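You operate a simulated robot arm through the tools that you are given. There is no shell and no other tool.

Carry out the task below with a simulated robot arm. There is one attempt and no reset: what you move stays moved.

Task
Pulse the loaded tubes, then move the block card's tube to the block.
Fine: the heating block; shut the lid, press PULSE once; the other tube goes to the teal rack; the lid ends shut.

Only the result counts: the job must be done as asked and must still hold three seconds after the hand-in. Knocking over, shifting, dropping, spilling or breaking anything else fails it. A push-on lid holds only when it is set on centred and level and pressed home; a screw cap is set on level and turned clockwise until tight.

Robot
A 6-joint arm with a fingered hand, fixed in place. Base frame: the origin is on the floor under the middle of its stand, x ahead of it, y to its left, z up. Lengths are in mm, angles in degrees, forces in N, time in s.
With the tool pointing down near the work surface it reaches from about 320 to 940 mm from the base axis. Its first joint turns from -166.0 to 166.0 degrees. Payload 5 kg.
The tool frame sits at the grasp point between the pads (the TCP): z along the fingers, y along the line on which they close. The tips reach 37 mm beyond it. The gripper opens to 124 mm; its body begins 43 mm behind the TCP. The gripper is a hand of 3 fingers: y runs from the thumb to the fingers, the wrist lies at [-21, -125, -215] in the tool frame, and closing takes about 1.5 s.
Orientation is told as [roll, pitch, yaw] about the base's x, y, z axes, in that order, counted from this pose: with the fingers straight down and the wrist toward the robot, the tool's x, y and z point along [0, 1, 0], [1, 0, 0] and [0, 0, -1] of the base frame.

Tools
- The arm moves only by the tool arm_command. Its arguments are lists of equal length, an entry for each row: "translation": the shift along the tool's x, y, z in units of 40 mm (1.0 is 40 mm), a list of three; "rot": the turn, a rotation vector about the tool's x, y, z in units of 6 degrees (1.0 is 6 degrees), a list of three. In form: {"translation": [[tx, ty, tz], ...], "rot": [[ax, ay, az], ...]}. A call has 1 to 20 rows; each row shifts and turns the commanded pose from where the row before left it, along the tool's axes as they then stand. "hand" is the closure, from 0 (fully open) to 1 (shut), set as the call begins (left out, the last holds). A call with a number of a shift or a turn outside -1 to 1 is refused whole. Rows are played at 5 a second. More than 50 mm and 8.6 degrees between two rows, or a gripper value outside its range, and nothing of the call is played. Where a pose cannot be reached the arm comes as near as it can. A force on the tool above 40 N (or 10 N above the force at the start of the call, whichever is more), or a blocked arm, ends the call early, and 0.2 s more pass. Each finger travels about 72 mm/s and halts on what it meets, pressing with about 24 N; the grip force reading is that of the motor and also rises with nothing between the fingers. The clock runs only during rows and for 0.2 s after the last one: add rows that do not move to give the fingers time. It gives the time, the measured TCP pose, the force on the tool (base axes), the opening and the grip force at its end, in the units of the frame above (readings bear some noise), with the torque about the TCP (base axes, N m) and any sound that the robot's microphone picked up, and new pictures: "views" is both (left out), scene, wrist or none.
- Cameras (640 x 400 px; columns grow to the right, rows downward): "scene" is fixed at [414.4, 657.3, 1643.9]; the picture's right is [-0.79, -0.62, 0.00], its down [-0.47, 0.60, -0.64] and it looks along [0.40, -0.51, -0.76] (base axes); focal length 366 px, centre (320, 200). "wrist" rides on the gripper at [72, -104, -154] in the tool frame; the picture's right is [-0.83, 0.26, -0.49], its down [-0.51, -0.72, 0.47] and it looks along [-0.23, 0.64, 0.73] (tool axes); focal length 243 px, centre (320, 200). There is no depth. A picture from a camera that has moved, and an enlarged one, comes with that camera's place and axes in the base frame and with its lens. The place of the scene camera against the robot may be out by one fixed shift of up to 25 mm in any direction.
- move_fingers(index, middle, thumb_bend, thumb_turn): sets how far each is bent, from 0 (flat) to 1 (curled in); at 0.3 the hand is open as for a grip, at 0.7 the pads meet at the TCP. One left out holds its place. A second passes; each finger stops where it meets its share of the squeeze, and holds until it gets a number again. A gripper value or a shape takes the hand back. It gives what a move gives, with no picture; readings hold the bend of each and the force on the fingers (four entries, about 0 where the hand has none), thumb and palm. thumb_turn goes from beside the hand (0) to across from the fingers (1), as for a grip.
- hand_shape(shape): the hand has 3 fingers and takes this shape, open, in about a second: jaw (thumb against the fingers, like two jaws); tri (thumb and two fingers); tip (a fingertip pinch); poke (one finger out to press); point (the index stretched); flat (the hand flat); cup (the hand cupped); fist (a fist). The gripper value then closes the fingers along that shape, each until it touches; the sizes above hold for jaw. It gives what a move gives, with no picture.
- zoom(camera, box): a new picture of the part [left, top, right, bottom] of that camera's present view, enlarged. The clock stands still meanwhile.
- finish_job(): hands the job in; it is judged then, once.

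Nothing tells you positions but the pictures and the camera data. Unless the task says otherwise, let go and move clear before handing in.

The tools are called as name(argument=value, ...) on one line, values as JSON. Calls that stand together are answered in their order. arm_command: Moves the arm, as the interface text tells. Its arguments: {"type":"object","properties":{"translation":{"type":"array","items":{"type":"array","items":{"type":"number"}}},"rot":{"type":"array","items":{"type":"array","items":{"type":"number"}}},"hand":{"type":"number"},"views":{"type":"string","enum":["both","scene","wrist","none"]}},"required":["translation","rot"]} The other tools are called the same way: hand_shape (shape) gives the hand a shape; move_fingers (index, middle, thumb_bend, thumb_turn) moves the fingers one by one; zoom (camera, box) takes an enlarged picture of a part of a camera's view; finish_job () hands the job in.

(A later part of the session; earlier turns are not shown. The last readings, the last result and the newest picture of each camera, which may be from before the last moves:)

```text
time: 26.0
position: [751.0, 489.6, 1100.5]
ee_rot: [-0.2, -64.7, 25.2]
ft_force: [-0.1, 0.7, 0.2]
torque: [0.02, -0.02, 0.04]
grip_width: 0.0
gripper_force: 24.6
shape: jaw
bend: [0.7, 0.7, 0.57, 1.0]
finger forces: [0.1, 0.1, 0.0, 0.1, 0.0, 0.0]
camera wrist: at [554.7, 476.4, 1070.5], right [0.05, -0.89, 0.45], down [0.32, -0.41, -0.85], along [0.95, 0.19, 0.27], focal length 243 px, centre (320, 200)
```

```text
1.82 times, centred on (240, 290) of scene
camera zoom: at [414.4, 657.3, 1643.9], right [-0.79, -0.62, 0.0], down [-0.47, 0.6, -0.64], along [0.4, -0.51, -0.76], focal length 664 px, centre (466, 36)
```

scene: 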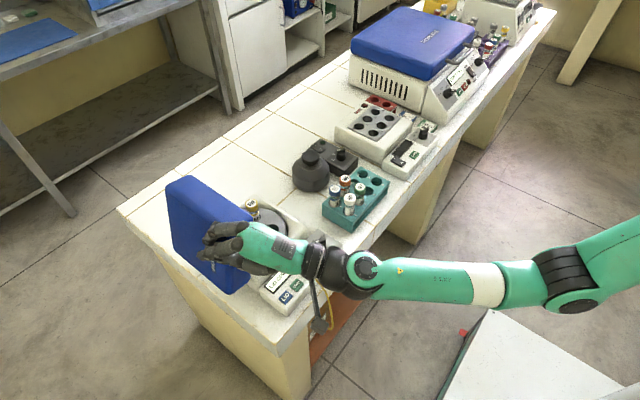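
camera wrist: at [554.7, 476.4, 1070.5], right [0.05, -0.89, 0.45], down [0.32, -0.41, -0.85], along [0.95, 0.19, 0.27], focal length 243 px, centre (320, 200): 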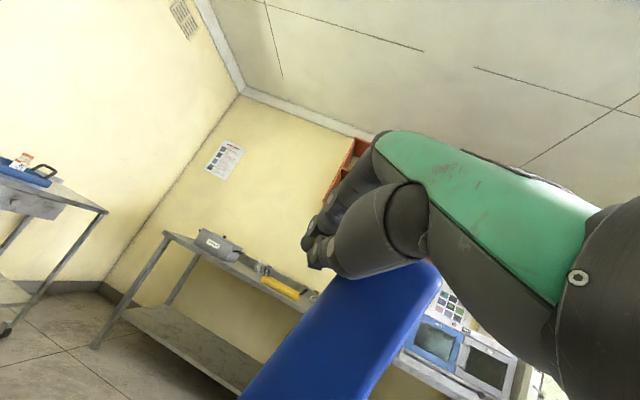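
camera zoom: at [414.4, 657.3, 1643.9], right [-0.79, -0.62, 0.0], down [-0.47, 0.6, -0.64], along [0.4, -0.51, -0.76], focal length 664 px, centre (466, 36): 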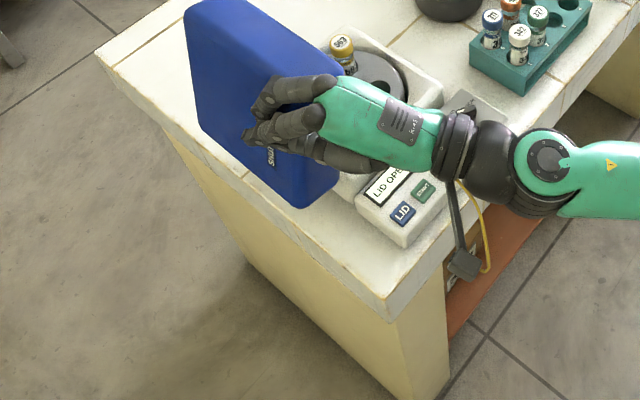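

The lid has moved further and force is near zero. Continuing the push toward -y.

arm_command(translation=[[-0.34, -0.04, -0.16], [-0.34, -0.04, -0.16], [-0.34, -0.04, -0.16], [0, 0, 0]], rot=[[0, 0, 0], [0, 0, 0], [0, 0, 0], [0, 0, 0]])

zoom(camera="scene", box=[100, 180, 380, 400])

```text
time: 27.0
position: [750.5, 442.6, 1105.4]
ee_rot: [0.0, -64.8, 25.2]
ft_force: [0.1, -0.6, 0.8]
torque: [-0.01, -0.04, 0.02]
grip_width: 0.0
gripper_force: 23.6
shape: jaw
bend: [0.7, 0.7, 0.57, 1.0]
finger forces: [0.1, 0.0, 0.1, 0.0, 0.5, 0.0]
camera wrist: at [555.1, 429.7, 1074.9], right [0.05, -0.89, 0.45], down [0.32, -0.41, -0.85], along [0.94, 0.19, 0.27], focal length 243 px, centre (320, 200)
```

scene: 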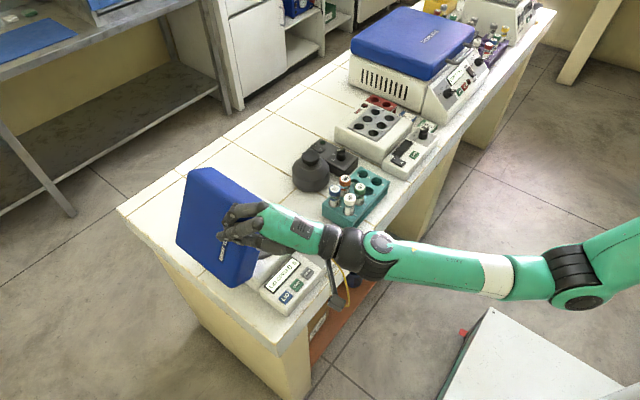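
wrist: 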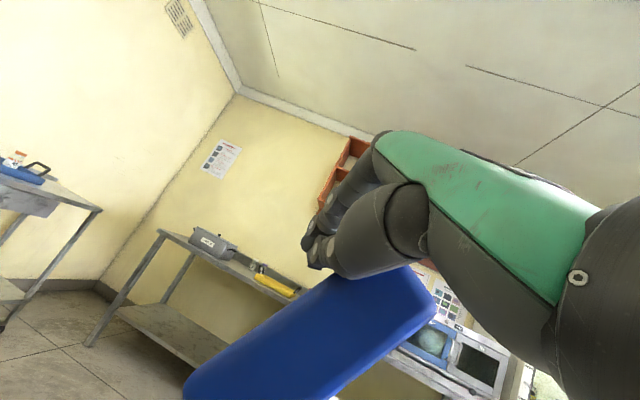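

```text
1.82 times, centred on (240, 290) of scene
camera zoom: at [414.4, 657.3, 1643.9], right [-0.79, -0.62, 0.0], down [-0.47, 0.6, -0.64], along [0.4, -0.51, -0.76], focal length 664 px, centre (466, 36)
```

zoom: 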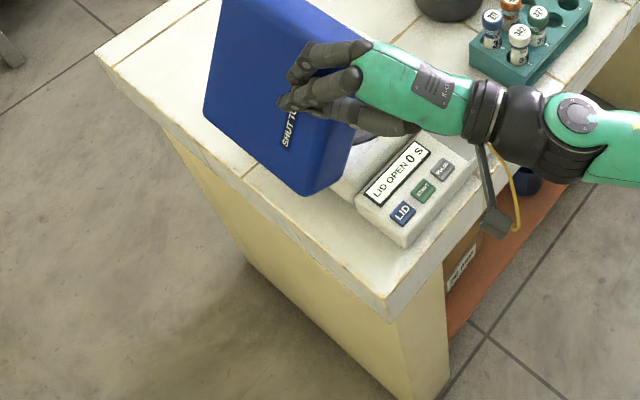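

The lid is at about 55–60° from closed. I'll follow the arc: -y plus a little down.

arm_command(translation=[[-0.34, -0.15, -0.11], [-0.34, -0.21, -0.08], [-0.34, -0.21, -0.08], [-0.34, -0.25, -0.06], [0, 0, 0]], rot=[[0, 0, 0], [0, 0, 0], [0, 0, 0], [0, 0, 0], [0, 0, 0]])

zoom(camera="scene", box=[100, 180, 380, 400])

```text
time: 28.2
position: [750.7, 381.8, 1080.4]
ee_rot: [0.0, -64.8, 25.2]
ft_force: [0.4, 0.6, 0.1]
torque: [0.01, -0.01, 0.04]
grip_width: 0.2
gripper_force: 24.5
shape: jaw
bend: [0.7, 0.7, 0.57, 1.0]
finger forces: [0.0, 0.0, 0.0, 0.0, 0.0, 0.1]
camera wrist: at [554.5, 369.1, 1051.1], right [0.05, -0.89, 0.45], down [0.32, -0.41, -0.85], along [0.94, 0.19, 0.27], focal length 243 px, centre (320, 200)
```

scene: 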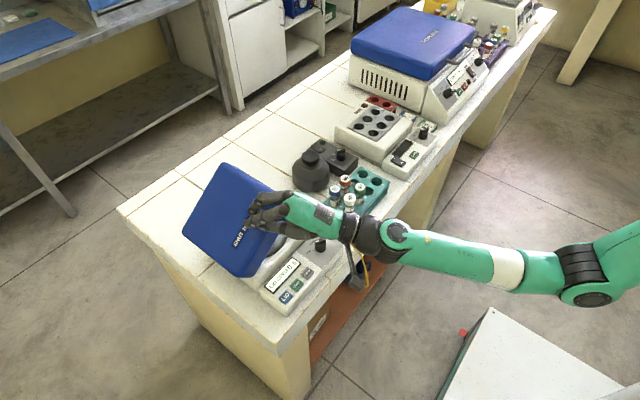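
wrist: 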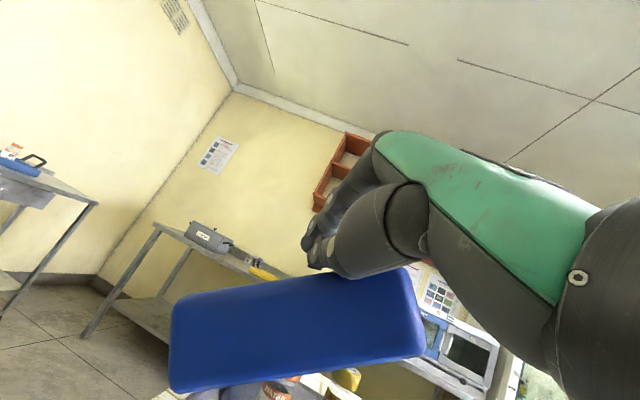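

```text
1.82 times, centred on (240, 290) of scene
camera zoom: at [414.4, 657.3, 1643.9], right [-0.79, -0.62, 0.0], down [-0.47, 0.6, -0.64], along [0.4, -0.51, -0.76], focal length 664 px, centre (466, 36)
```

zoom: 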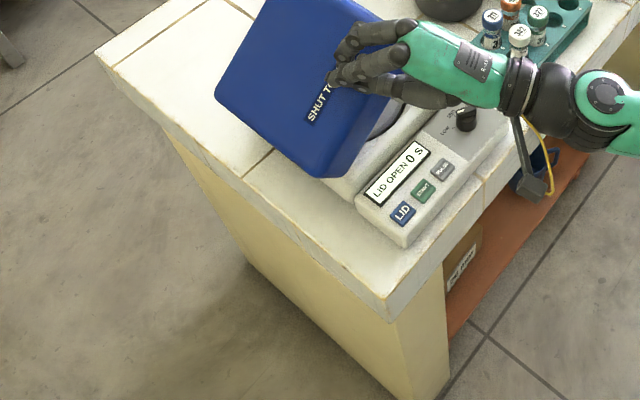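

The lid is around 35°, held by friction. I'll continue, mostly downward.

arm_command(translation=[[-0.226, -0.317, 0.031], [-0.226, -0.317, 0.031], [-0.226, -0.317, 0.031], [-0.226, -0.317, 0.031], [-0.226, -0.317, 0.031], [0, 0, 0]], rot=[[0, 0, 0], [0, 0, 0], [0, 0, 0], [0, 0, 0], [0, 0, 0], [0, 0, 0]])

zoom(camera="scene", box=[100, 180, 380, 400])

```text
time: 29.6
position: [752.4, 342.5, 1018.9]
ee_rot: [0.3, -59.9, 23.8]
ft_force: [-3.9, -4.0, 26.6]
torque: [0.24, -0.44, -0.03]
grip_width: 0.0
gripper_force: 23.9
shape: jaw
bend: [0.7, 0.7, 0.59, 1.0]
finger forces: [0.0, 0.1, 0.1, 0.1, 0.0, 0.0]
out of reach, approached as far as the arm can: row 4, 5
camera wrist: at [555.2, 332.3, 1004.1], right [0.07, -0.88, 0.47], down [0.25, -0.44, -0.86], along [0.97, 0.18, 0.19], focal length 243 px, centre (320, 200)
```

scene: 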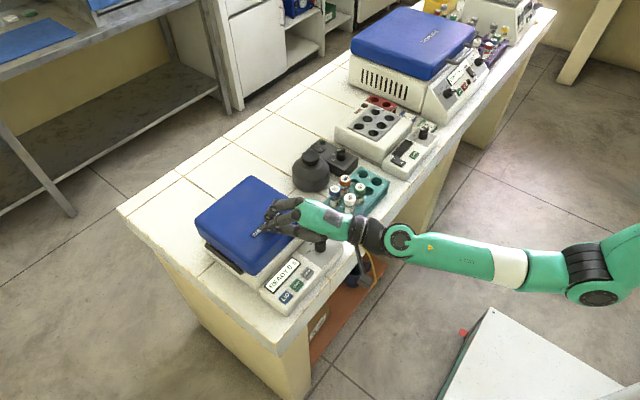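
wrist: 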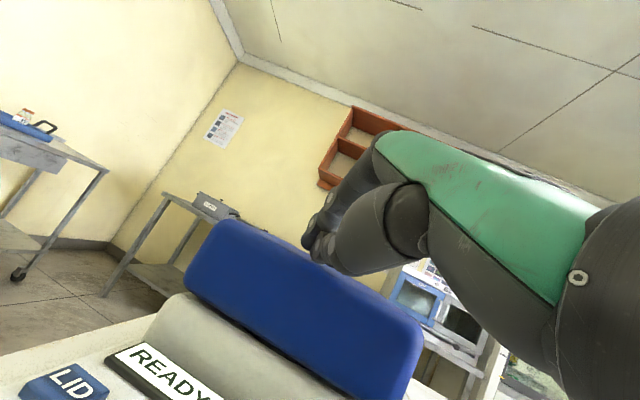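

```text
1.82 times, centred on (240, 290) of scene
camera zoom: at [414.4, 657.3, 1643.9], right [-0.79, -0.62, 0.0], down [-0.47, 0.6, -0.64], along [0.4, -0.51, -0.76], focal length 664 px, centre (466, 36)
```

zoom: 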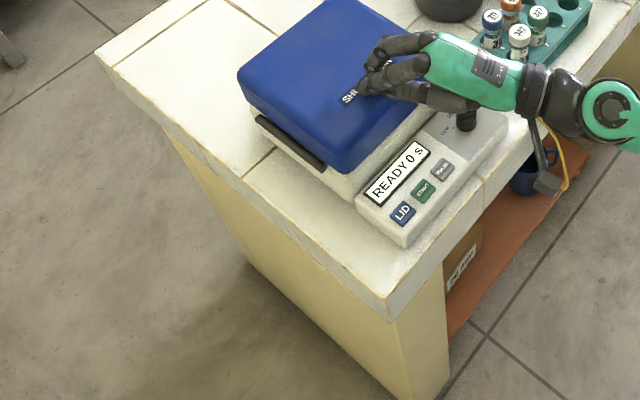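

The display reads READY 0 S, so the lid is shut. Now I'll back off up and away, then turn the fingers down over the panel to press PULSE.

arm_command(translation=[[0.0, 0.43, -0.25], [0.18, 0.125, -0.53], [0.18, 0.125, -0.53], [0.18, 0.125, -0.53], [0.18, 0.125, -0.53], [0, 0, 0], [0, 0, 0], [0, 0, 0], [0, 0, 0], [0, 0, 0], [0, 0, 0], [0, 0, 0], [0, 0, 0], [0, 0, 0], [0, 0, 0], [0, 0, 0]], rot=[[0, 0, 0], [0, 0, 0], [0, 0, 0], [0, 0, 0], [0, 0, 0], [1, 0, 0], [1, 0, 0], [1, 0, 0], [1, 0, 0], [1, 0, 0], [1, 0, 0], [1, 0, 0], [1, 0, 0], [1, 0, 0], [1, 0, 0], [0, 0, 0]])

hand_shape(shape="poke")

zoom(camera="scene", box=[160, 150, 440, 330])

zoom(camera="wrist", box=[100, 120, 420, 340])

```text
time: 33.0
position: [707.2, 327.5, 1070.8]
ee_rot: [4.8, -2.0, 23.9]
ft_force: [-0.6, 0.0, 0.3]
torque: [0.0, 0.02, 0.04]
grip_width: 0.1
gripper_force: 24.1
shape: jaw
bend: [0.7, 0.7, 0.58, 1.0]
finger forces: [0.0, 0.1, 0.0, 0.0, 0.0, 0.1]
out of reach, approached as far as the arm can: row 1, 2, 3, 4
camera wrist: at [582.6, 337.3, 1224.2], right [0.58, -0.69, 0.43], down [-0.45, -0.71, -0.54], along [0.68, 0.12, -0.73], focal length 243 px, centre (320, 200)
```

scene: 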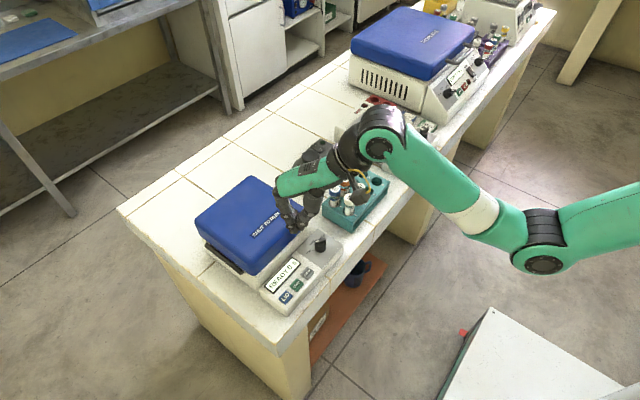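
wrist: 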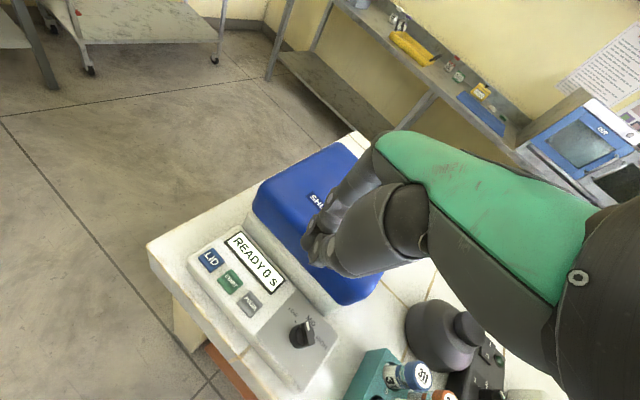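

```text
time: 33.9
position: [706.4, 328.8, 1069.6]
ee_rot: [4.9, -2.0, 23.9]
ft_force: [0.4, -0.3, 0.2]
torque: [0.01, 0.03, -0.02]
grip_width: 0.0
gripper_force: 0.1
shape: poke
bend: [0.7, 0.7, 1.0, 1.0]
finger forces: [0.0, 0.0, 0.0, 0.0, 0.0, 0.0]
```

```text
2.22 times, centred on (300, 240) of scene
camera zoom: at [414.4, 657.3, 1643.9], right [-0.79, -0.62, 0.0], down [-0.47, 0.6, -0.64], along [0.4, -0.51, -0.76], focal length 812 px, centre (364, 111)
```

zoom: 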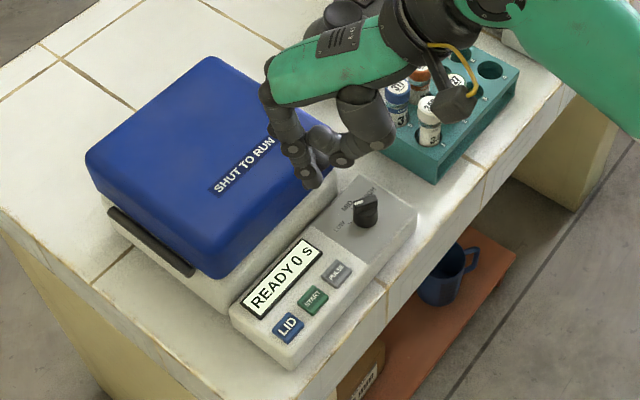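

```text
1.82 times, centred on (260, 230) of wrist
camera zoom: at [582.5, 337.3, 1224.1], right [0.58, -0.69, 0.43], down [-0.45, -0.71, -0.54], along [0.68, 0.12, -0.72], focal length 441 px, centre (429, 146)
```

zoom: 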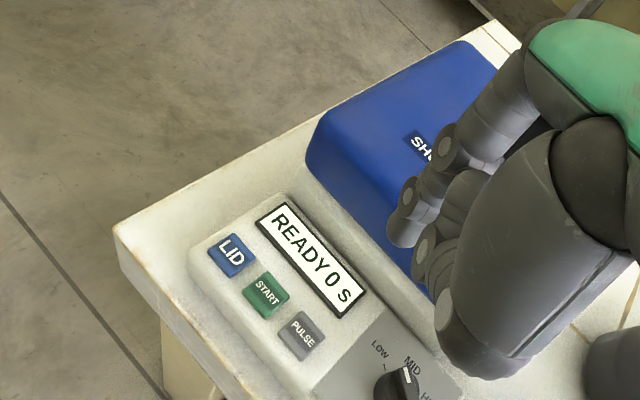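

I'm above the panel and can see READY with all three buttons. "Poke" keeps two fingers out, so I'll curl the middle finger and leave only the index extended.

move_fingers(index=0.7, middle=1.0, thumb_bend=1.0, thumb_turn=0.3)

zoom(camera="wrist", box=[180, 140, 420, 340])

zoom(camera="scene", box=[220, 180, 380, 320])

```text
time: 34.9
position: [705.7, 328.1, 1070.9]
ee_rot: [4.9, -2.1, 23.9]
ft_force: [0.0, 0.2, 0.5]
torque: [0.0, 0.01, -0.01]
grip_width: 63.7
gripper_force: 0.1
shape: fingers
bend: [0.7, 1.0, 1.0, 0.31]
finger forces: [0.1, 0.0, 0.0, 0.0, 0.1, 0.0]
```

```text
2.00 times, centred on (300, 240) of wrist
camera zoom: at [582.5, 337.3, 1224.1], right [0.58, -0.69, 0.43], down [-0.45, -0.71, -0.54], along [0.68, 0.12, -0.72], focal length 485 px, centre (360, 120)
```

zoom: 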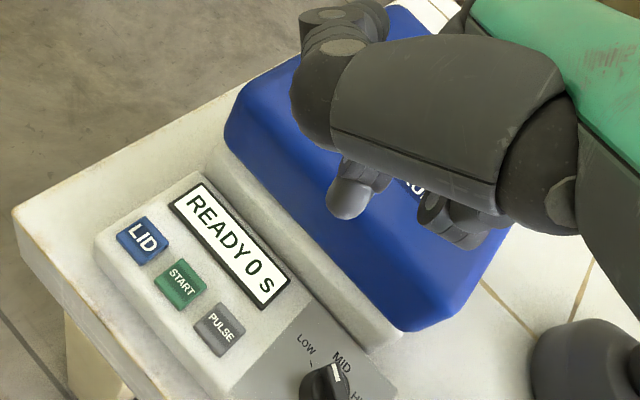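

```text
2.86 times, centred on (300, 250) of scene
camera zoom: at [414.4, 657.3, 1643.9], right [-0.79, -0.62, 0.0], down [-0.47, 0.6, -0.64], along [0.4, -0.51, -0.76], focal length 1044 px, centre (377, 57)
```

zoom: 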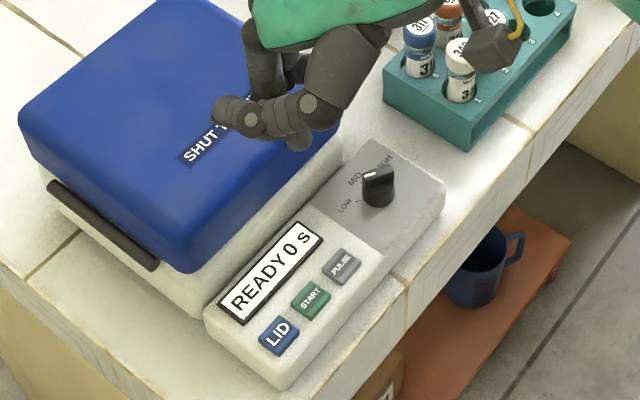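

PULSE sits at about (682, 343, 888) from two-view triangulation. The thumb swung to the wrong side, so I'll turn it back across, level the tool and move the index tip above PULSE.

move_fingers(thumb_turn=1.0, thumb_bend=1.0)

arm_command(translation=[[0, 0, 0], [0, 0, 0]], rot=[[0.0, -0.85, 0], [0.3, 0, 0]], views="wrist")

zoom(camera="wrist", box=[180, 140, 420, 340])

zoom(camera="scene", box=[220, 160, 380, 300])

```text
time: 35.9
position: [706.4, 327.5, 1071.2]
ee_rot: [4.8, -2.1, 24.0]
ft_force: [-0.2, 0.5, 0.3]
torque: [-0.06, 0.0, 0.02]
grip_width: 43.1
gripper_force: 0.1
shape: fingers
bend: [0.69, 1.0, 0.99, 0.87]
finger forces: [0.1, 0.0, 0.0, 0.1, 0.0, 0.0]
```

```text
time: 36.5
position: [706.1, 326.9, 1070.7]
ee_rot: [-0.2, -0.4, 23.9]
ft_force: [0.1, -0.3, 0.1]
torque: [-0.04, 0.0, 0.02]
grip_width: 43.2
gripper_force: 0.1
shape: fingers
bend: [0.69, 1.0, 0.99, 0.88]
finger forces: [0.1, 0.0, 0.1, 0.0, 0.0, 0.0]
camera wrist: at [581.2, 352.4, 1222.3], right [0.57, -0.65, 0.5], down [-0.45, -0.76, -0.47], along [0.68, 0.05, -0.73], focal length 243 px, centre (320, 200)
```

wrist: 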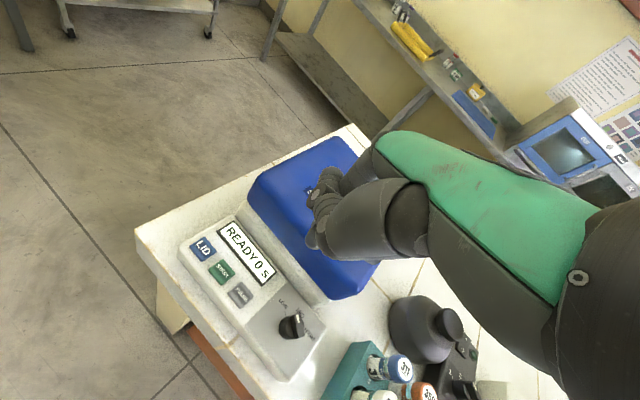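

```text
2.00 times, centred on (300, 240) of wrist
camera zoom: at [581.2, 352.4, 1222.3], right [0.57, -0.65, 0.5], down [-0.45, -0.76, -0.47], along [0.68, 0.05, -0.73], focal length 485 px, centre (360, 120)
```

zoom: 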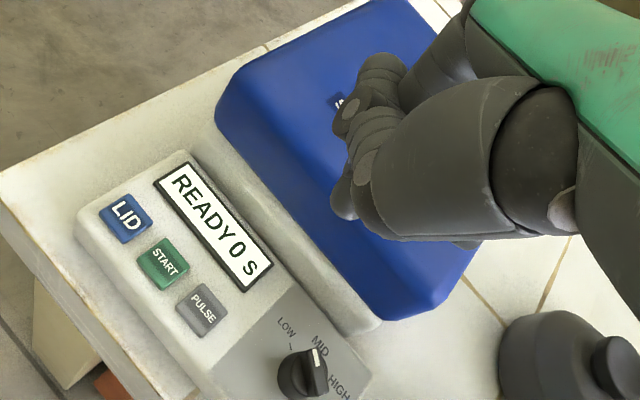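

```text
2.86 times, centred on (300, 230) of scene
camera zoom: at [414.4, 657.3, 1643.9], right [-0.79, -0.62, 0.0], down [-0.47, 0.6, -0.64], along [0.4, -0.51, -0.76], focal length 1044 px, centre (377, 114)
```

zoom: 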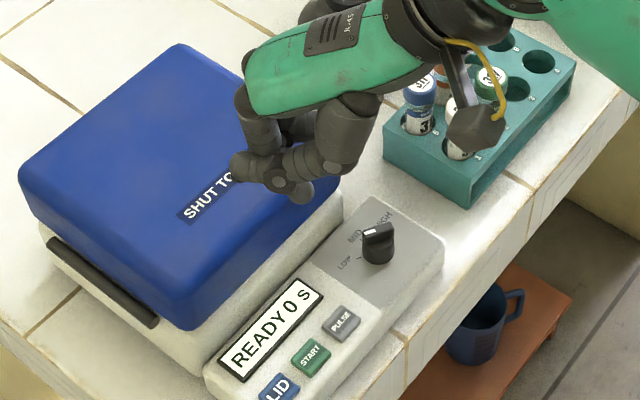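

The thumb is crossing in front of the index. I'll reset to poke and then only curl the middle finger.

hand_shape(shape="poke")

move_fingers(middle=1.0)

zoom(camera="wrist", box=[180, 140, 420, 340])

zoom(camera="scene", box=[220, 160, 380, 300])

```text
time: 37.4
position: [705.6, 327.9, 1070.3]
ee_rot: [-0.2, -0.3, 23.8]
ft_force: [0.0, 0.5, -0.7]
torque: [0.0, 0.0, -0.01]
grip_width: 0.0
gripper_force: 0.2
shape: poke
bend: [0.7, 0.7, 1.0, 0.83]
finger forces: [0.0, 0.0, 0.0, 0.1, 0.0, 0.0]
```

```text
time: 38.4
position: [705.7, 328.0, 1069.8]
ee_rot: [-0.2, -0.3, 23.9]
ft_force: [-0.8, -0.4, 1.1]
torque: [-0.01, -0.01, 0.0]
grip_width: 40.5
gripper_force: 0.0
shape: fingers
bend: [0.7, 1.0, 1.0, 0.82]
finger forces: [0.1, 0.1, 0.0, 0.0, 0.0, 0.0]
```

```text
2.00 times, centred on (300, 240) of wrist
camera zoom: at [581.2, 352.3, 1222.3], right [0.57, -0.65, 0.5], down [-0.45, -0.76, -0.47], along [0.68, 0.05, -0.73], focal length 485 px, centre (360, 120)
```

zoom: 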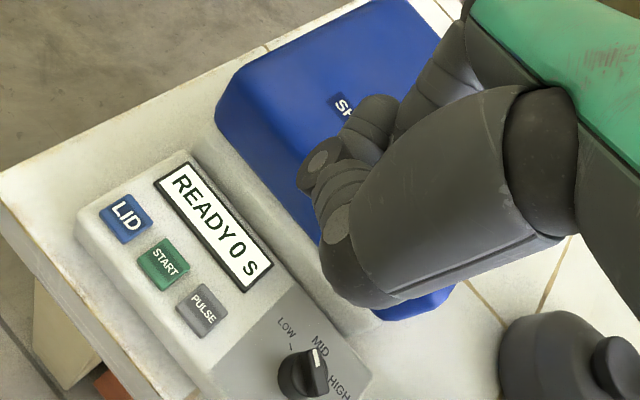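

```text
2.86 times, centred on (300, 230) of scene
camera zoom: at [414.4, 657.3, 1643.9], right [-0.79, -0.62, 0.0], down [-0.47, 0.6, -0.64], along [0.4, -0.51, -0.76], focal length 1044 px, centre (377, 114)
```

zoom: 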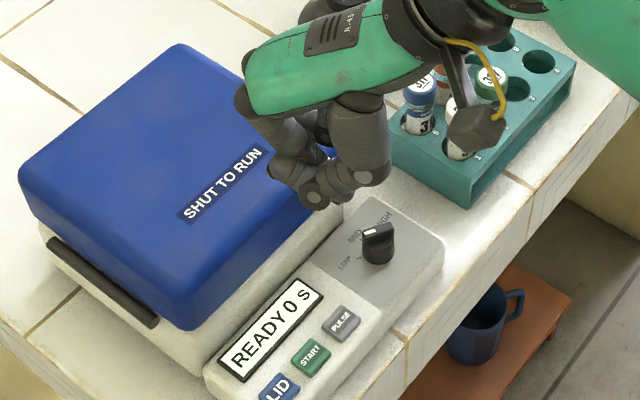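

The thumb is caught beside the index. I'll reopen to jaw, go to poke from there, then curl the middle.

hand_shape(shape="jaw")

hand_shape(shape="poke")

move_fingers(middle=1.0)

zoom(camera="wrist", box=[180, 140, 420, 340])

zoom(camera="scene", box=[220, 160, 380, 300])

```text
time: 39.3
position: [705.7, 328.3, 1071.8]
ee_rot: [-0.2, -0.3, 23.9]
ft_force: [-0.5, 0.4, 0.4]
torque: [-0.01, 0.02, 0.0]
grip_width: 123.8
gripper_force: 0.0
shape: jaw
bend: [0.3, 0.3, 0.3, 0.97]
finger forces: [0.1, 0.0, 0.0, 0.1, 0.0, 0.0]
```

```text
time: 40.2
position: [705.4, 328.5, 1070.1]
ee_rot: [-0.2, -0.3, 23.9]
ft_force: [0.4, 0.6, 0.1]
torque: [0.0, -0.03, -0.03]
grip_width: 0.0
gripper_force: 0.0
shape: poke
bend: [0.7, 0.7, 1.0, 1.0]
finger forces: [0.0, 0.0, 0.1, 0.0, 0.0, 0.1]
```

```text
time: 41.2
position: [705.5, 328.4, 1070.4]
ee_rot: [-0.2, -0.3, 23.8]
ft_force: [0.2, 0.1, -0.8]
torque: [0.02, 0.02, -0.03]
grip_width: 39.7
gripper_force: 0.0
shape: fingers
bend: [0.7, 1.0, 1.0, 1.0]
finger forces: [0.0, 0.0, 0.1, 0.2, 0.0, 0.0]
```

```text
2.00 times, centred on (300, 240) of wrist
camera zoom: at [581.2, 352.3, 1222.3], right [0.57, -0.65, 0.5], down [-0.45, -0.76, -0.47], along [0.68, 0.05, -0.73], focal length 485 px, centre (360, 120)
```

zoom: 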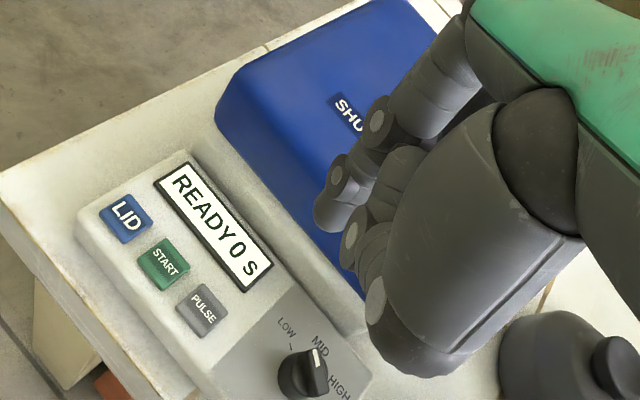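

```text
2.86 times, centred on (300, 230) of scene
camera zoom: at [414.4, 657.3, 1643.9], right [-0.79, -0.62, 0.0], down [-0.47, 0.6, -0.64], along [0.4, -0.51, -0.76], focal length 1044 px, centre (377, 114)
```

zoom: 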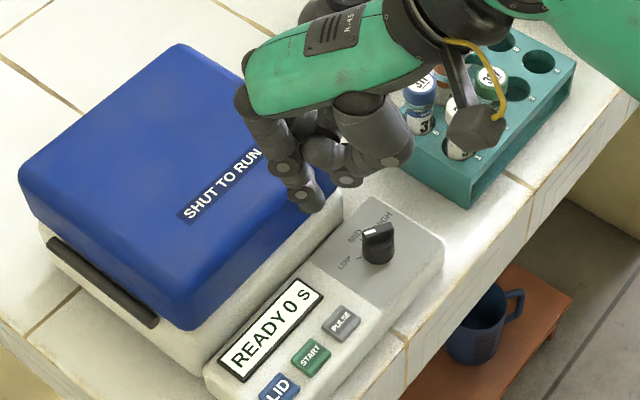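

The index is now the only finger extended, with its tip at about tool (10, 0, 36). I'll tilt the hand back 25° so it stays clear of the closed lid, and bring the tip to roughly 20 mm above PULSE.

arm_command(translation=[[0, 0, 0], [0, 0, 0], [0, 0, 0], [0, 0, 0], [0, 0, 0], [0.08, -0.506, 0.63], [0.08, -0.506, 0.63], [0.08, -0.506, 0.63], [0.08, -0.506, 0.63], [0, 0, 0]], rot=[[-0.84, 0, 0], [-0.84, 0, 0], [-0.84, 0, 0], [-0.84, 0, 0], [-0.84, 0, 0], [0, 0, 0], [0, 0, 0], [0, 0, 0], [0, 0, 0], [0, 0, 0]])

zoom(camera="wrist", box=[180, 140, 420, 340])

zoom(camera="scene", box=[220, 180, 380, 320])

```text
time: 43.4
position: [672.6, 325.3, 944.5]
ee_rot: [-0.1, -25.5, 24.0]
ft_force: [-0.1, 0.1, 1.1]
torque: [-0.03, -0.03, 0.0]
grip_width: 39.6
gripper_force: 0.1
shape: fingers
bend: [0.7, 1.0, 1.0, 1.0]
finger forces: [0.1, 0.0, 0.0, 0.0, 0.1, 0.1]
camera wrist: at [497.6, 327.0, 1036.5], right [0.36, -0.75, 0.56], down [-0.2, -0.65, -0.73], along [0.91, 0.15, -0.38], focal length 243 px, centre (320, 200)
```

scene: 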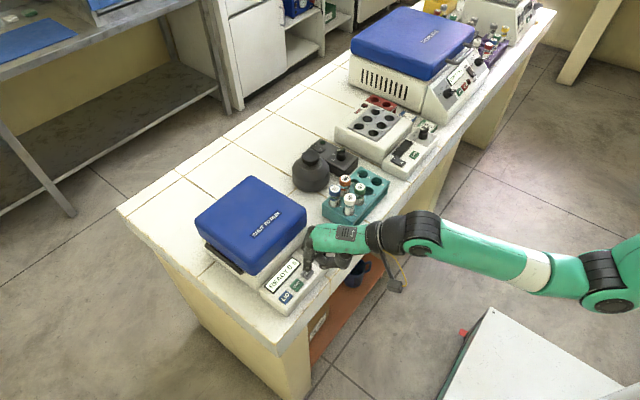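
wrist: 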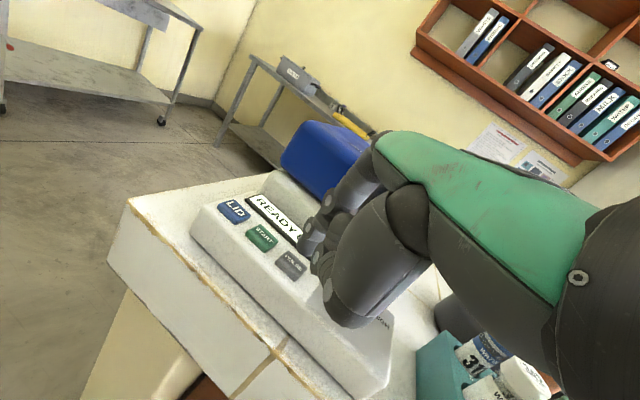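

```text
2.00 times, centred on (300, 240) of wrist
camera zoom: at [497.6, 327.0, 1036.5], right [0.36, -0.75, 0.56], down [-0.2, -0.65, -0.73], along [0.91, 0.15, -0.38], focal length 485 px, centre (360, 120)
```

zoom: 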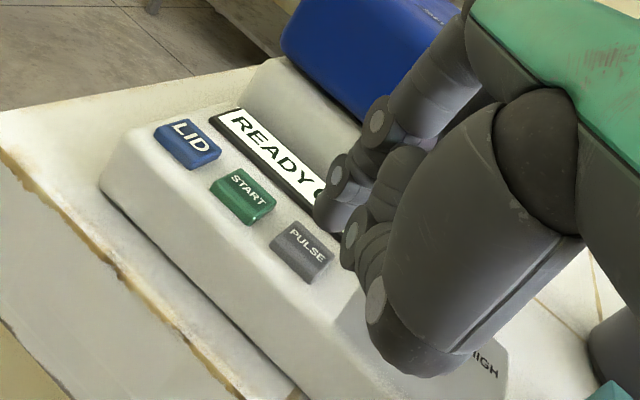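

```text
2.86 times, centred on (300, 250) of scene
camera zoom: at [414.4, 657.3, 1643.9], right [-0.79, -0.62, 0.0], down [-0.47, 0.6, -0.64], along [0.4, -0.51, -0.76], focal length 1044 px, centre (377, 57)
```

zoom: 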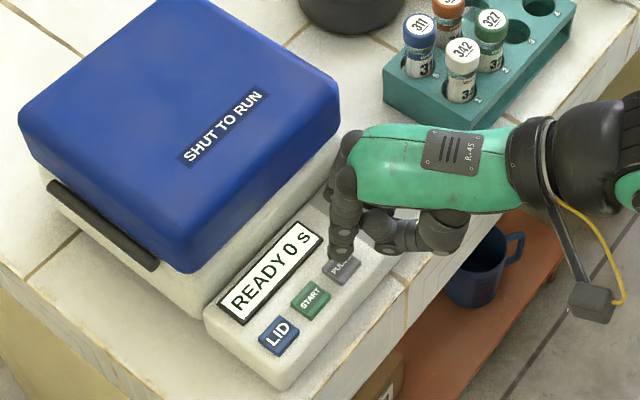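

The index tip is near PULSE, roughly 20 mm above it. I'll lower 10 mm straight down and check alignment again.

arm_command(translation=[[0, -0.108, 0.226], [0, 0, 0]], rot=[[0, 0, 0], [0, 0, 0]], views="none")

zoom(camera="wrist", box=[240, 180, 380, 300])

zoom(camera="scene", box=[270, 230, 350, 300])

```text
time: 44.0
position: [673.3, 327.1, 933.9]
ee_rot: [-0.2, -25.5, 24.0]
ft_force: [-0.1, 0.3, -0.3]
torque: [-0.01, 0.02, 0.0]
grip_width: 39.5
gripper_force: 0.0
shape: fingers
bend: [0.7, 1.0, 1.0, 1.0]
finger forces: [0.1, 0.0, 0.0, 0.0, 0.1, 0.0]
```

```text
3.33 times, centred on (310, 240) of wrist
camera zoom: at [497.9, 327.5, 1026.8], right [0.36, -0.75, 0.56], down [-0.2, -0.65, -0.73], along [0.91, 0.15, -0.38], focal length 809 px, centre (353, 67)
```

zoom: 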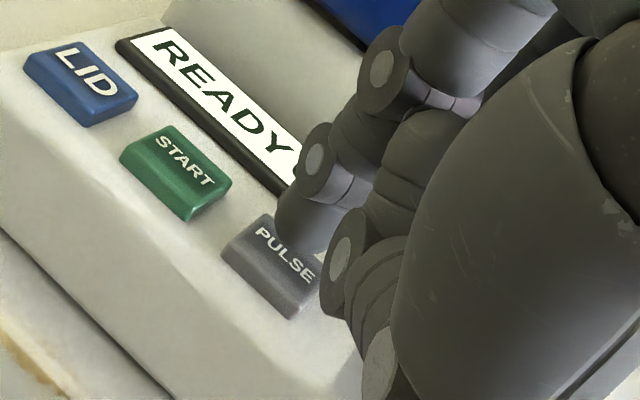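

```text
5.71 times, centred on (310, 265) of scene
camera zoom: at [414.4, 657.3, 1643.9], right [-0.79, -0.62, 0.0], down [-0.47, 0.6, -0.64], along [0.4, -0.51, -0.76], focal length 2089 px, centre (377, -171)
```

zoom: 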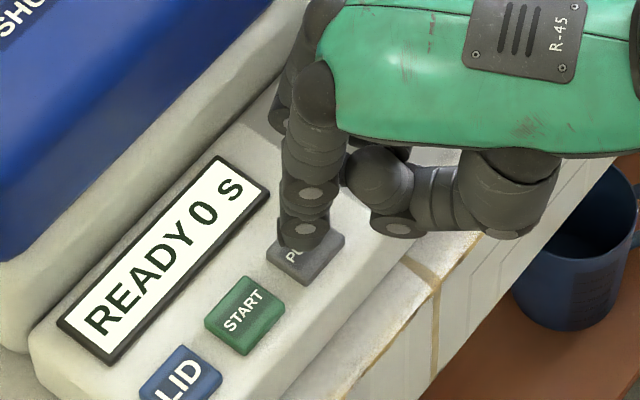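

Aligned well over PULSE, about 10 mm above. I'll descend in small steps, watching the force and the display.

arm_command(translation=[[-0.025, -0.09, 0.11], [0, -0.03, 0.065], [0, 0, 0]], rot=[[0, 0, 0], [0, 0, 0], [0, 0, 0]], views="none")

zoom(camera="scene", box=[270, 230, 350, 300])

```text
time: 44.8
position: [672.4, 324.6, 926.0]
ee_rot: [-0.3, -25.7, 24.0]
ft_force: [-1.4, -0.1, 2.3]
torque: [0.07, 0.0, -0.01]
grip_width: 39.3
gripper_force: 1.1
shape: fingers
bend: [0.7, 1.0, 1.0, 1.0]
finger forces: [2.3, 0.1, 0.0, 0.1, 0.1, 0.0]
heard: click
```

```text
5.71 times, centred on (310, 265) of scene
camera zoom: at [414.4, 657.3, 1643.9], right [-0.79, -0.62, 0.0], down [-0.47, 0.6, -0.64], along [0.4, -0.51, -0.76], focal length 2089 px, centre (377, -171)
```

zoom: 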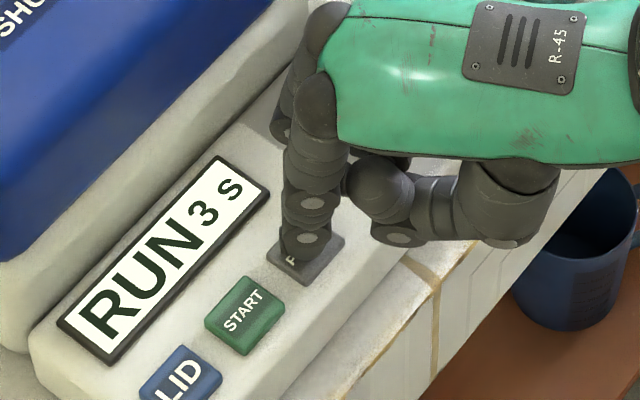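

Click heard and the display shows RUN 3 S — PULSE has been pressed once. I'll lift off and wait for it to finish.

arm_command(translation=[[0, 0.215, -0.45], [0, 0.215, -0.45], [0, 0, 0], [0, 0, 0], [0, 0, 0], [0, 0, 0], [0, 0, 0], [0, 0, 0], [0, 0, 0], [0, 0, 0], [0, 0, 0], [0, 0, 0], [0, 0, 0], [0, 0, 0], [0, 0, 0], [0, 0, 0], [0, 0, 0], [0, 0, 0], [0, 0, 0], [0, 0, 0]], rot=[[0, 0, 0], [0, 0, 0], [0, 0, 0], [0, 0, 0], [0, 0, 0], [0, 0, 0], [0, 0, 0], [0, 0, 0], [0, 0, 0], [0, 0, 0], [0, 0, 0], [0, 0, 0], [0, 0, 0], [0, 0, 0], [0, 0, 0], [0, 0, 0], [0, 0, 0], [0, 0, 0], [0, 0, 0], [0, 0, 0]], views="none")

zoom(camera="scene", box=[200, 160, 360, 300])

zoom(camera="wrist", box=[180, 140, 420, 340])

```text
time: 49.0
position: [671.9, 325.5, 965.9]
ee_rot: [-0.3, -25.6, 24.0]
ft_force: [1.1, 0.1, 0.1]
torque: [-0.02, -0.02, 0.0]
grip_width: 39.7
gripper_force: 0.0
shape: fingers
bend: [0.7, 1.0, 1.0, 1.0]
finger forces: [0.0, 0.0, 0.0, 0.1, 0.1, 0.0]
```

```text
2.86 times, centred on (280, 230) of scene
camera zoom: at [414.4, 657.3, 1643.9], right [-0.79, -0.62, 0.0], down [-0.47, 0.6, -0.64], along [0.4, -0.51, -0.76], focal length 1044 px, centre (434, 114)
```

zoom: 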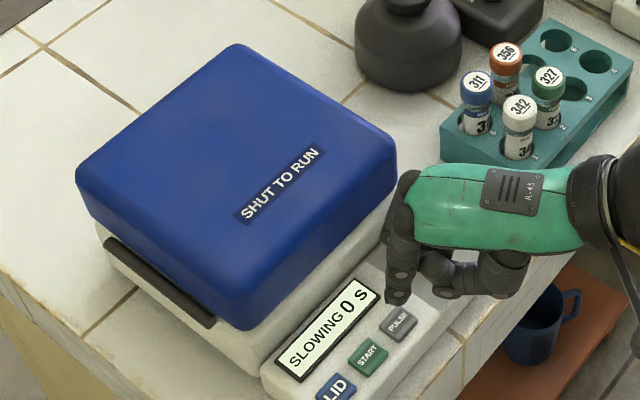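

```text
2.00 times, centred on (300, 240) of wrist
camera zoom: at [496.9, 327.2, 1058.2], right [0.36, -0.75, 0.56], down [-0.2, -0.65, -0.73], along [0.91, 0.15, -0.38], focal length 485 px, centre (360, 120)
```

zoom: 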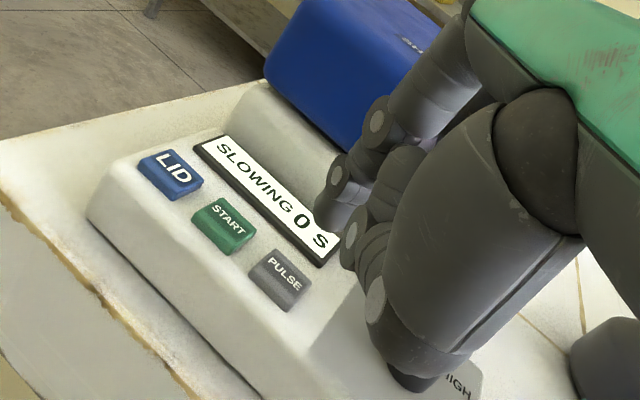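

It's slowing down. Meanwhile I'll move the index tip over the LID button (about 76 mm in +y), staying 40 mm above it, and wait for it to stop.

arm_command(translation=[[0.58, 0.233, 0.111], [0.58, 0.233, 0.111], [0.58, 0.233, 0.111], [0, 0, 0], [0, 0, 0], [0, 0, 0], [0, 0, 0], [0, 0, 0], [0, 0, 0], [0, 0, 0], [0, 0, 0], [0, 0, 0], [0, 0, 0], [0, 0, 0], [0, 0, 0], [0, 0, 0], [0, 0, 0], [0, 0, 0], [0, 0, 0], [0, 0, 0]], rot=[[0, 0, 0], [0, 0, 0], [0, 0, 0], [0, 0, 0], [0, 0, 0], [0, 0, 0], [0, 0, 0], [0, 0, 0], [0, 0, 0], [0, 0, 0], [0, 0, 0], [0, 0, 0], [0, 0, 0], [0, 0, 0], [0, 0, 0], [0, 0, 0], [0, 0, 0], [0, 0, 0], [0, 0, 0], [0, 0, 0]], views="none")

zoom(camera="scene", box=[200, 180, 360, 320])

zoom(camera="wrist", box=[180, 140, 420, 340])

```text
time: 53.2
position: [673.8, 404.6, 964.3]
ee_rot: [-0.2, -25.6, 24.0]
ft_force: [-0.7, 0.8, 0.2]
torque: [0.01, -0.02, 0.01]
grip_width: 39.6
gripper_force: 0.1
shape: fingers
bend: [0.7, 1.0, 1.0, 1.0]
finger forces: [0.0, 0.1, 0.0, 0.0, 0.0, 0.1]
```

```text
2.86 times, centred on (280, 250) of scene
camera zoom: at [414.4, 657.3, 1643.9], right [-0.79, -0.62, 0.0], down [-0.47, 0.6, -0.64], along [0.4, -0.51, -0.76], focal length 1044 px, centre (434, 57)
```

zoom: 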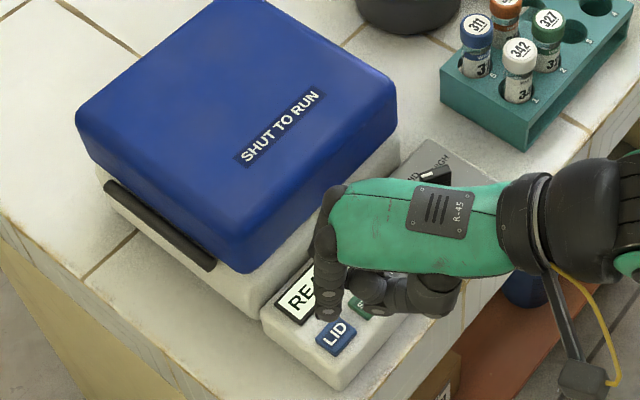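

```text
2.00 times, centred on (300, 240) of wrist
camera zoom: at [498.3, 404.9, 1057.1], right [0.36, -0.75, 0.56], down [-0.2, -0.65, -0.73], along [0.91, 0.15, -0.38], focal length 485 px, centre (360, 120)
```

zoom: 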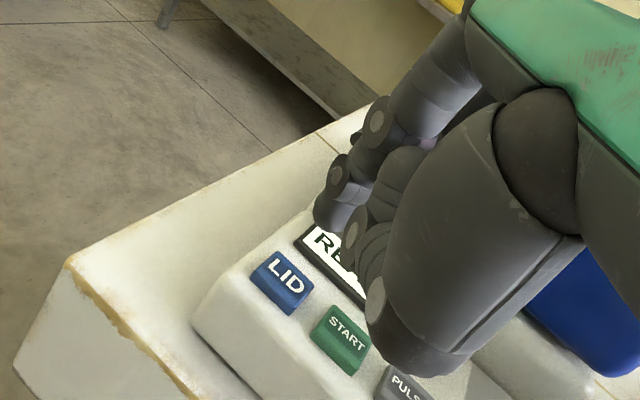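

The display shows READY again and the tip is over LID at exactly the same relative position as for PULSE. Pressing LID now.

arm_command(translation=[[0, -0.15, 0.316], [0, -0.15, 0.316], [0, -0.06, 0.124], [0, -0.054, 0.113], [0, 0, 0]], rot=[[0, 0, 0], [0, 0, 0], [0, 0, 0], [0, 0, 0], [0, 0, 0]], views="scene")

zoom(camera="scene", box=[200, 180, 360, 320])

```text
time: 54.4
position: [673.0, 401.9, 927.1]
ee_rot: [-0.1, -25.6, 24.0]
ft_force: [0.5, 0.0, 0.9]
torque: [0.0, -0.04, -0.03]
grip_width: 39.4
gripper_force: 1.2
shape: fingers
bend: [0.7, 1.0, 1.0, 1.0]
finger forces: [1.5, 0.1, 0.0, 0.1, 0.0, 0.1]
heard: click
```

scene: 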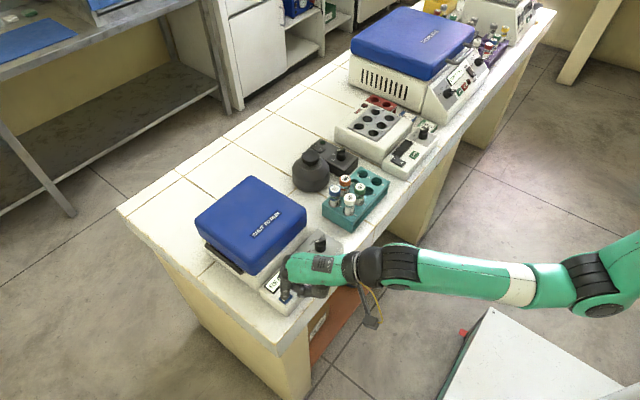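

```text
2.86 times, centred on (280, 250) of scene
camera zoom: at [414.4, 657.3, 1643.9], right [-0.79, -0.62, 0.0], down [-0.47, 0.6, -0.64], along [0.4, -0.51, -0.76], focal length 1044 px, centre (434, 57)
```

zoom: 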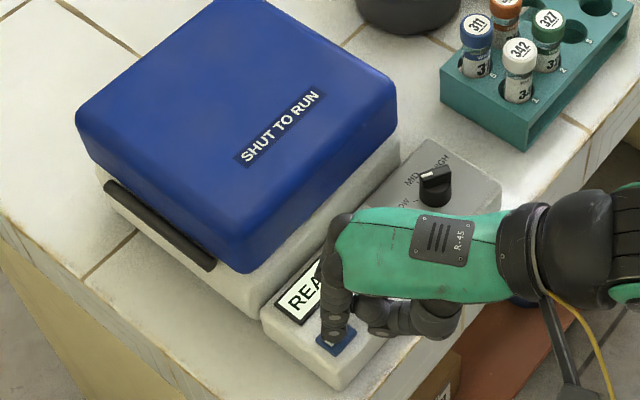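

A click was heard on LID. I'll lift off and see whether the lid opens or just unlatches.

arm_command(translation=[[0, 0.215, -0.45], [0, 0.215, -0.45], [0, 0.215, -0.45], [0, 0, 0], [0, 0, 0], [0, 0, 0], [0, 0, 0], [0, 0, 0]], rot=[[0, 0, 0], [0, 0, 0], [0, 0, 0], [0, 0, 0], [0, 0, 0], [0, 0, 0], [0, 0, 0], [0, 0, 0]])

zoom(camera="scene", box=[160, 160, 380, 320])

```text
time: 56.2
position: [673.0, 401.2, 988.9]
ee_rot: [-0.2, -25.5, 24.0]
ft_force: [0.1, 0.9, 0.2]
torque: [0.01, 0.03, 0.0]
grip_width: 39.5
gripper_force: 0.1
shape: fingers
bend: [0.7, 1.0, 1.0, 1.0]
finger forces: [0.0, 0.1, 0.0, 0.0, 0.0, 0.0]
camera wrist: at [498.5, 403.7, 1080.4], right [0.36, -0.75, 0.56], down [-0.2, -0.65, -0.73], along [0.91, 0.15, -0.38], focal length 243 px, centre (320, 200)
```

scene: 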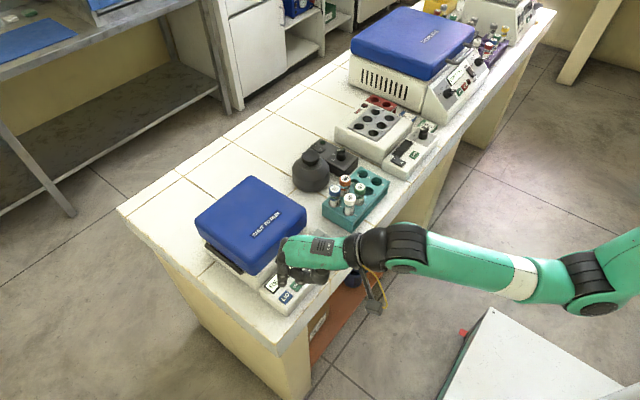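
wrist: 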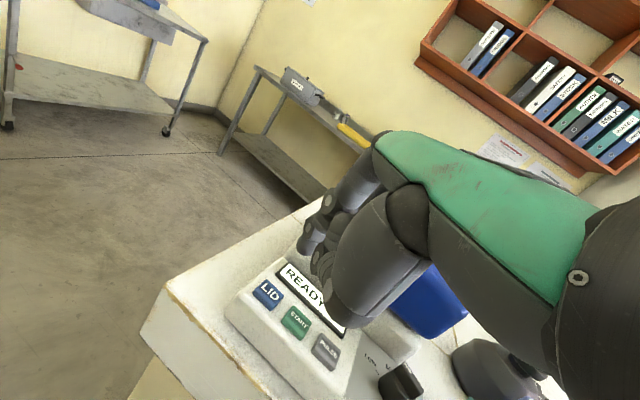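

```text
2.50 times, centred on (270, 240) of scene
camera zoom: at [414.4, 657.3, 1643.9], right [-0.79, -0.62, 0.0], down [-0.47, 0.6, -0.64], along [0.4, -0.51, -0.76], focal length 914 px, centre (445, 100)
```

zoom: 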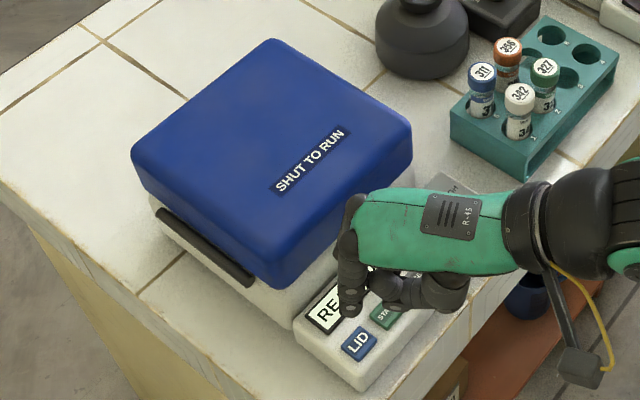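

The lid stays down after LID was pressed, so it is probably unlatched and must be lifted by hand. I need to see the lid's free edge on the -y side, so I'll back off and look from there.

arm_command(translation=[[0.305, -0.457, -0.634], [0.305, -0.457, -0.634], [-0.837, -0.445, -0.191], [-0.837, -0.445, -0.191], [-0.837, -0.445, -0.191], [-0.837, -0.445, -0.191], [-0.837, -0.445, -0.191], [-0.837, -0.445, -0.191], [-0.837, -0.445, -0.191], [-0.837, -0.445, -0.191], [-0.837, -0.445, -0.191], [-0.837, -0.445, -0.191], [-0.837, -0.445, -0.191], [-0.837, -0.445, -0.191], [-0.837, -0.445, -0.191], [0, 0, 0]], rot=[[0, 0, 0], [0, 0, 0], [0, 0, 0], [0, 0, 0], [0, 0, 0], [0, 0, 0], [0, 0, 0], [0, 0, 0], [0, 0, 0], [0, 0, 0], [0, 0, 0], [0, 0, 0], [0, 0, 0], [0, 0, 0], [0, 0, 0], [0, 0, 0]])

zoom(camera="wrist", box=[120, 20, 340, 200])

zoom(camera="scene", box=[180, 160, 340, 320])

```text
time: 59.6
position: [561.5, -99.0, 1006.8]
ee_rot: [-0.2, -25.5, 23.9]
ft_force: [-1.0, -0.6, 0.5]
torque: [-0.01, 0.02, -0.02]
grip_width: 39.5
gripper_force: 0.0
shape: fingers
bend: [0.7, 1.0, 1.0, 1.0]
finger forces: [0.0, 0.0, 0.1, 0.2, 0.0, 0.0]
camera wrist: at [386.2, -97.5, 1099.8], right [0.36, -0.75, 0.56], down [-0.2, -0.65, -0.73], along [0.91, 0.15, -0.38], focal length 243 px, centre (320, 200)
```

scene: 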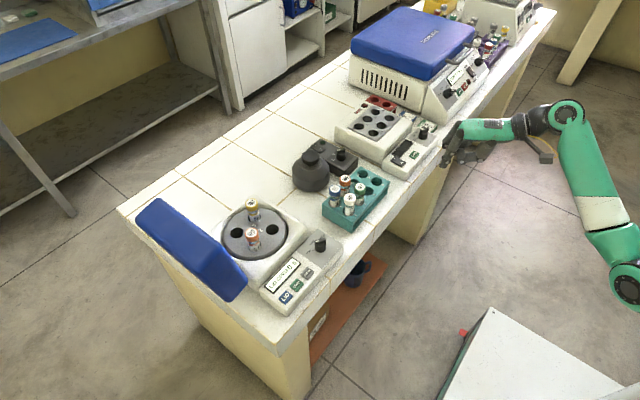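
wrist: 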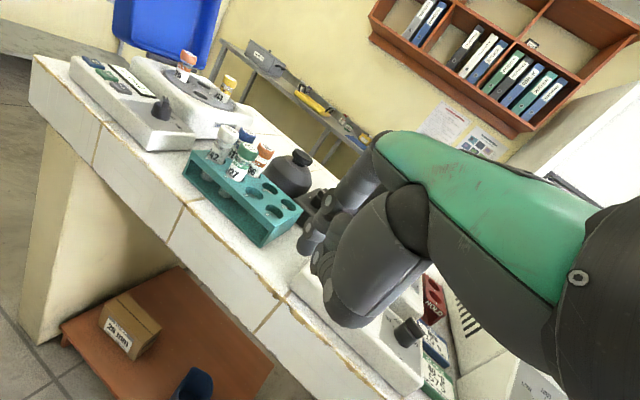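

```text
2.22 times, centred on (230, 110) of wrist
camera zoom: at [386.2, -97.5, 1099.8], right [0.36, -0.75, 0.56], down [-0.2, -0.65, -0.73], along [0.91, 0.15, -0.38], focal length 539 px, centre (520, 400)
```

zoom: 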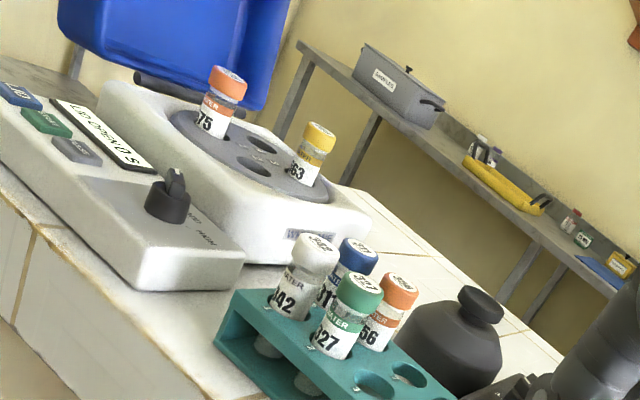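

```text
2.50 times, centred on (260, 240) of scene
camera zoom: at [414.4, 657.3, 1643.9], right [-0.79, -0.62, 0.0], down [-0.47, 0.6, -0.64], along [0.4, -0.51, -0.76], focal length 914 px, centre (470, 100)
```

zoom: 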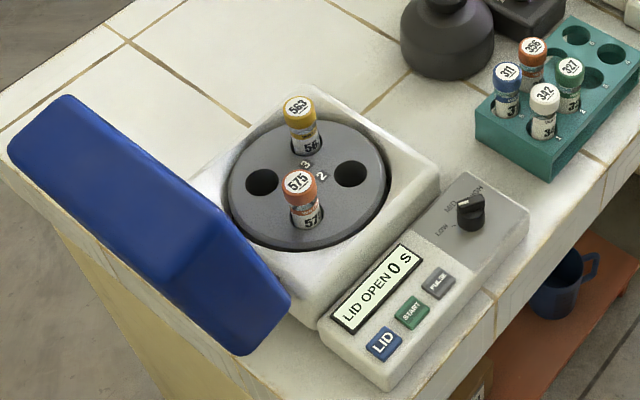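

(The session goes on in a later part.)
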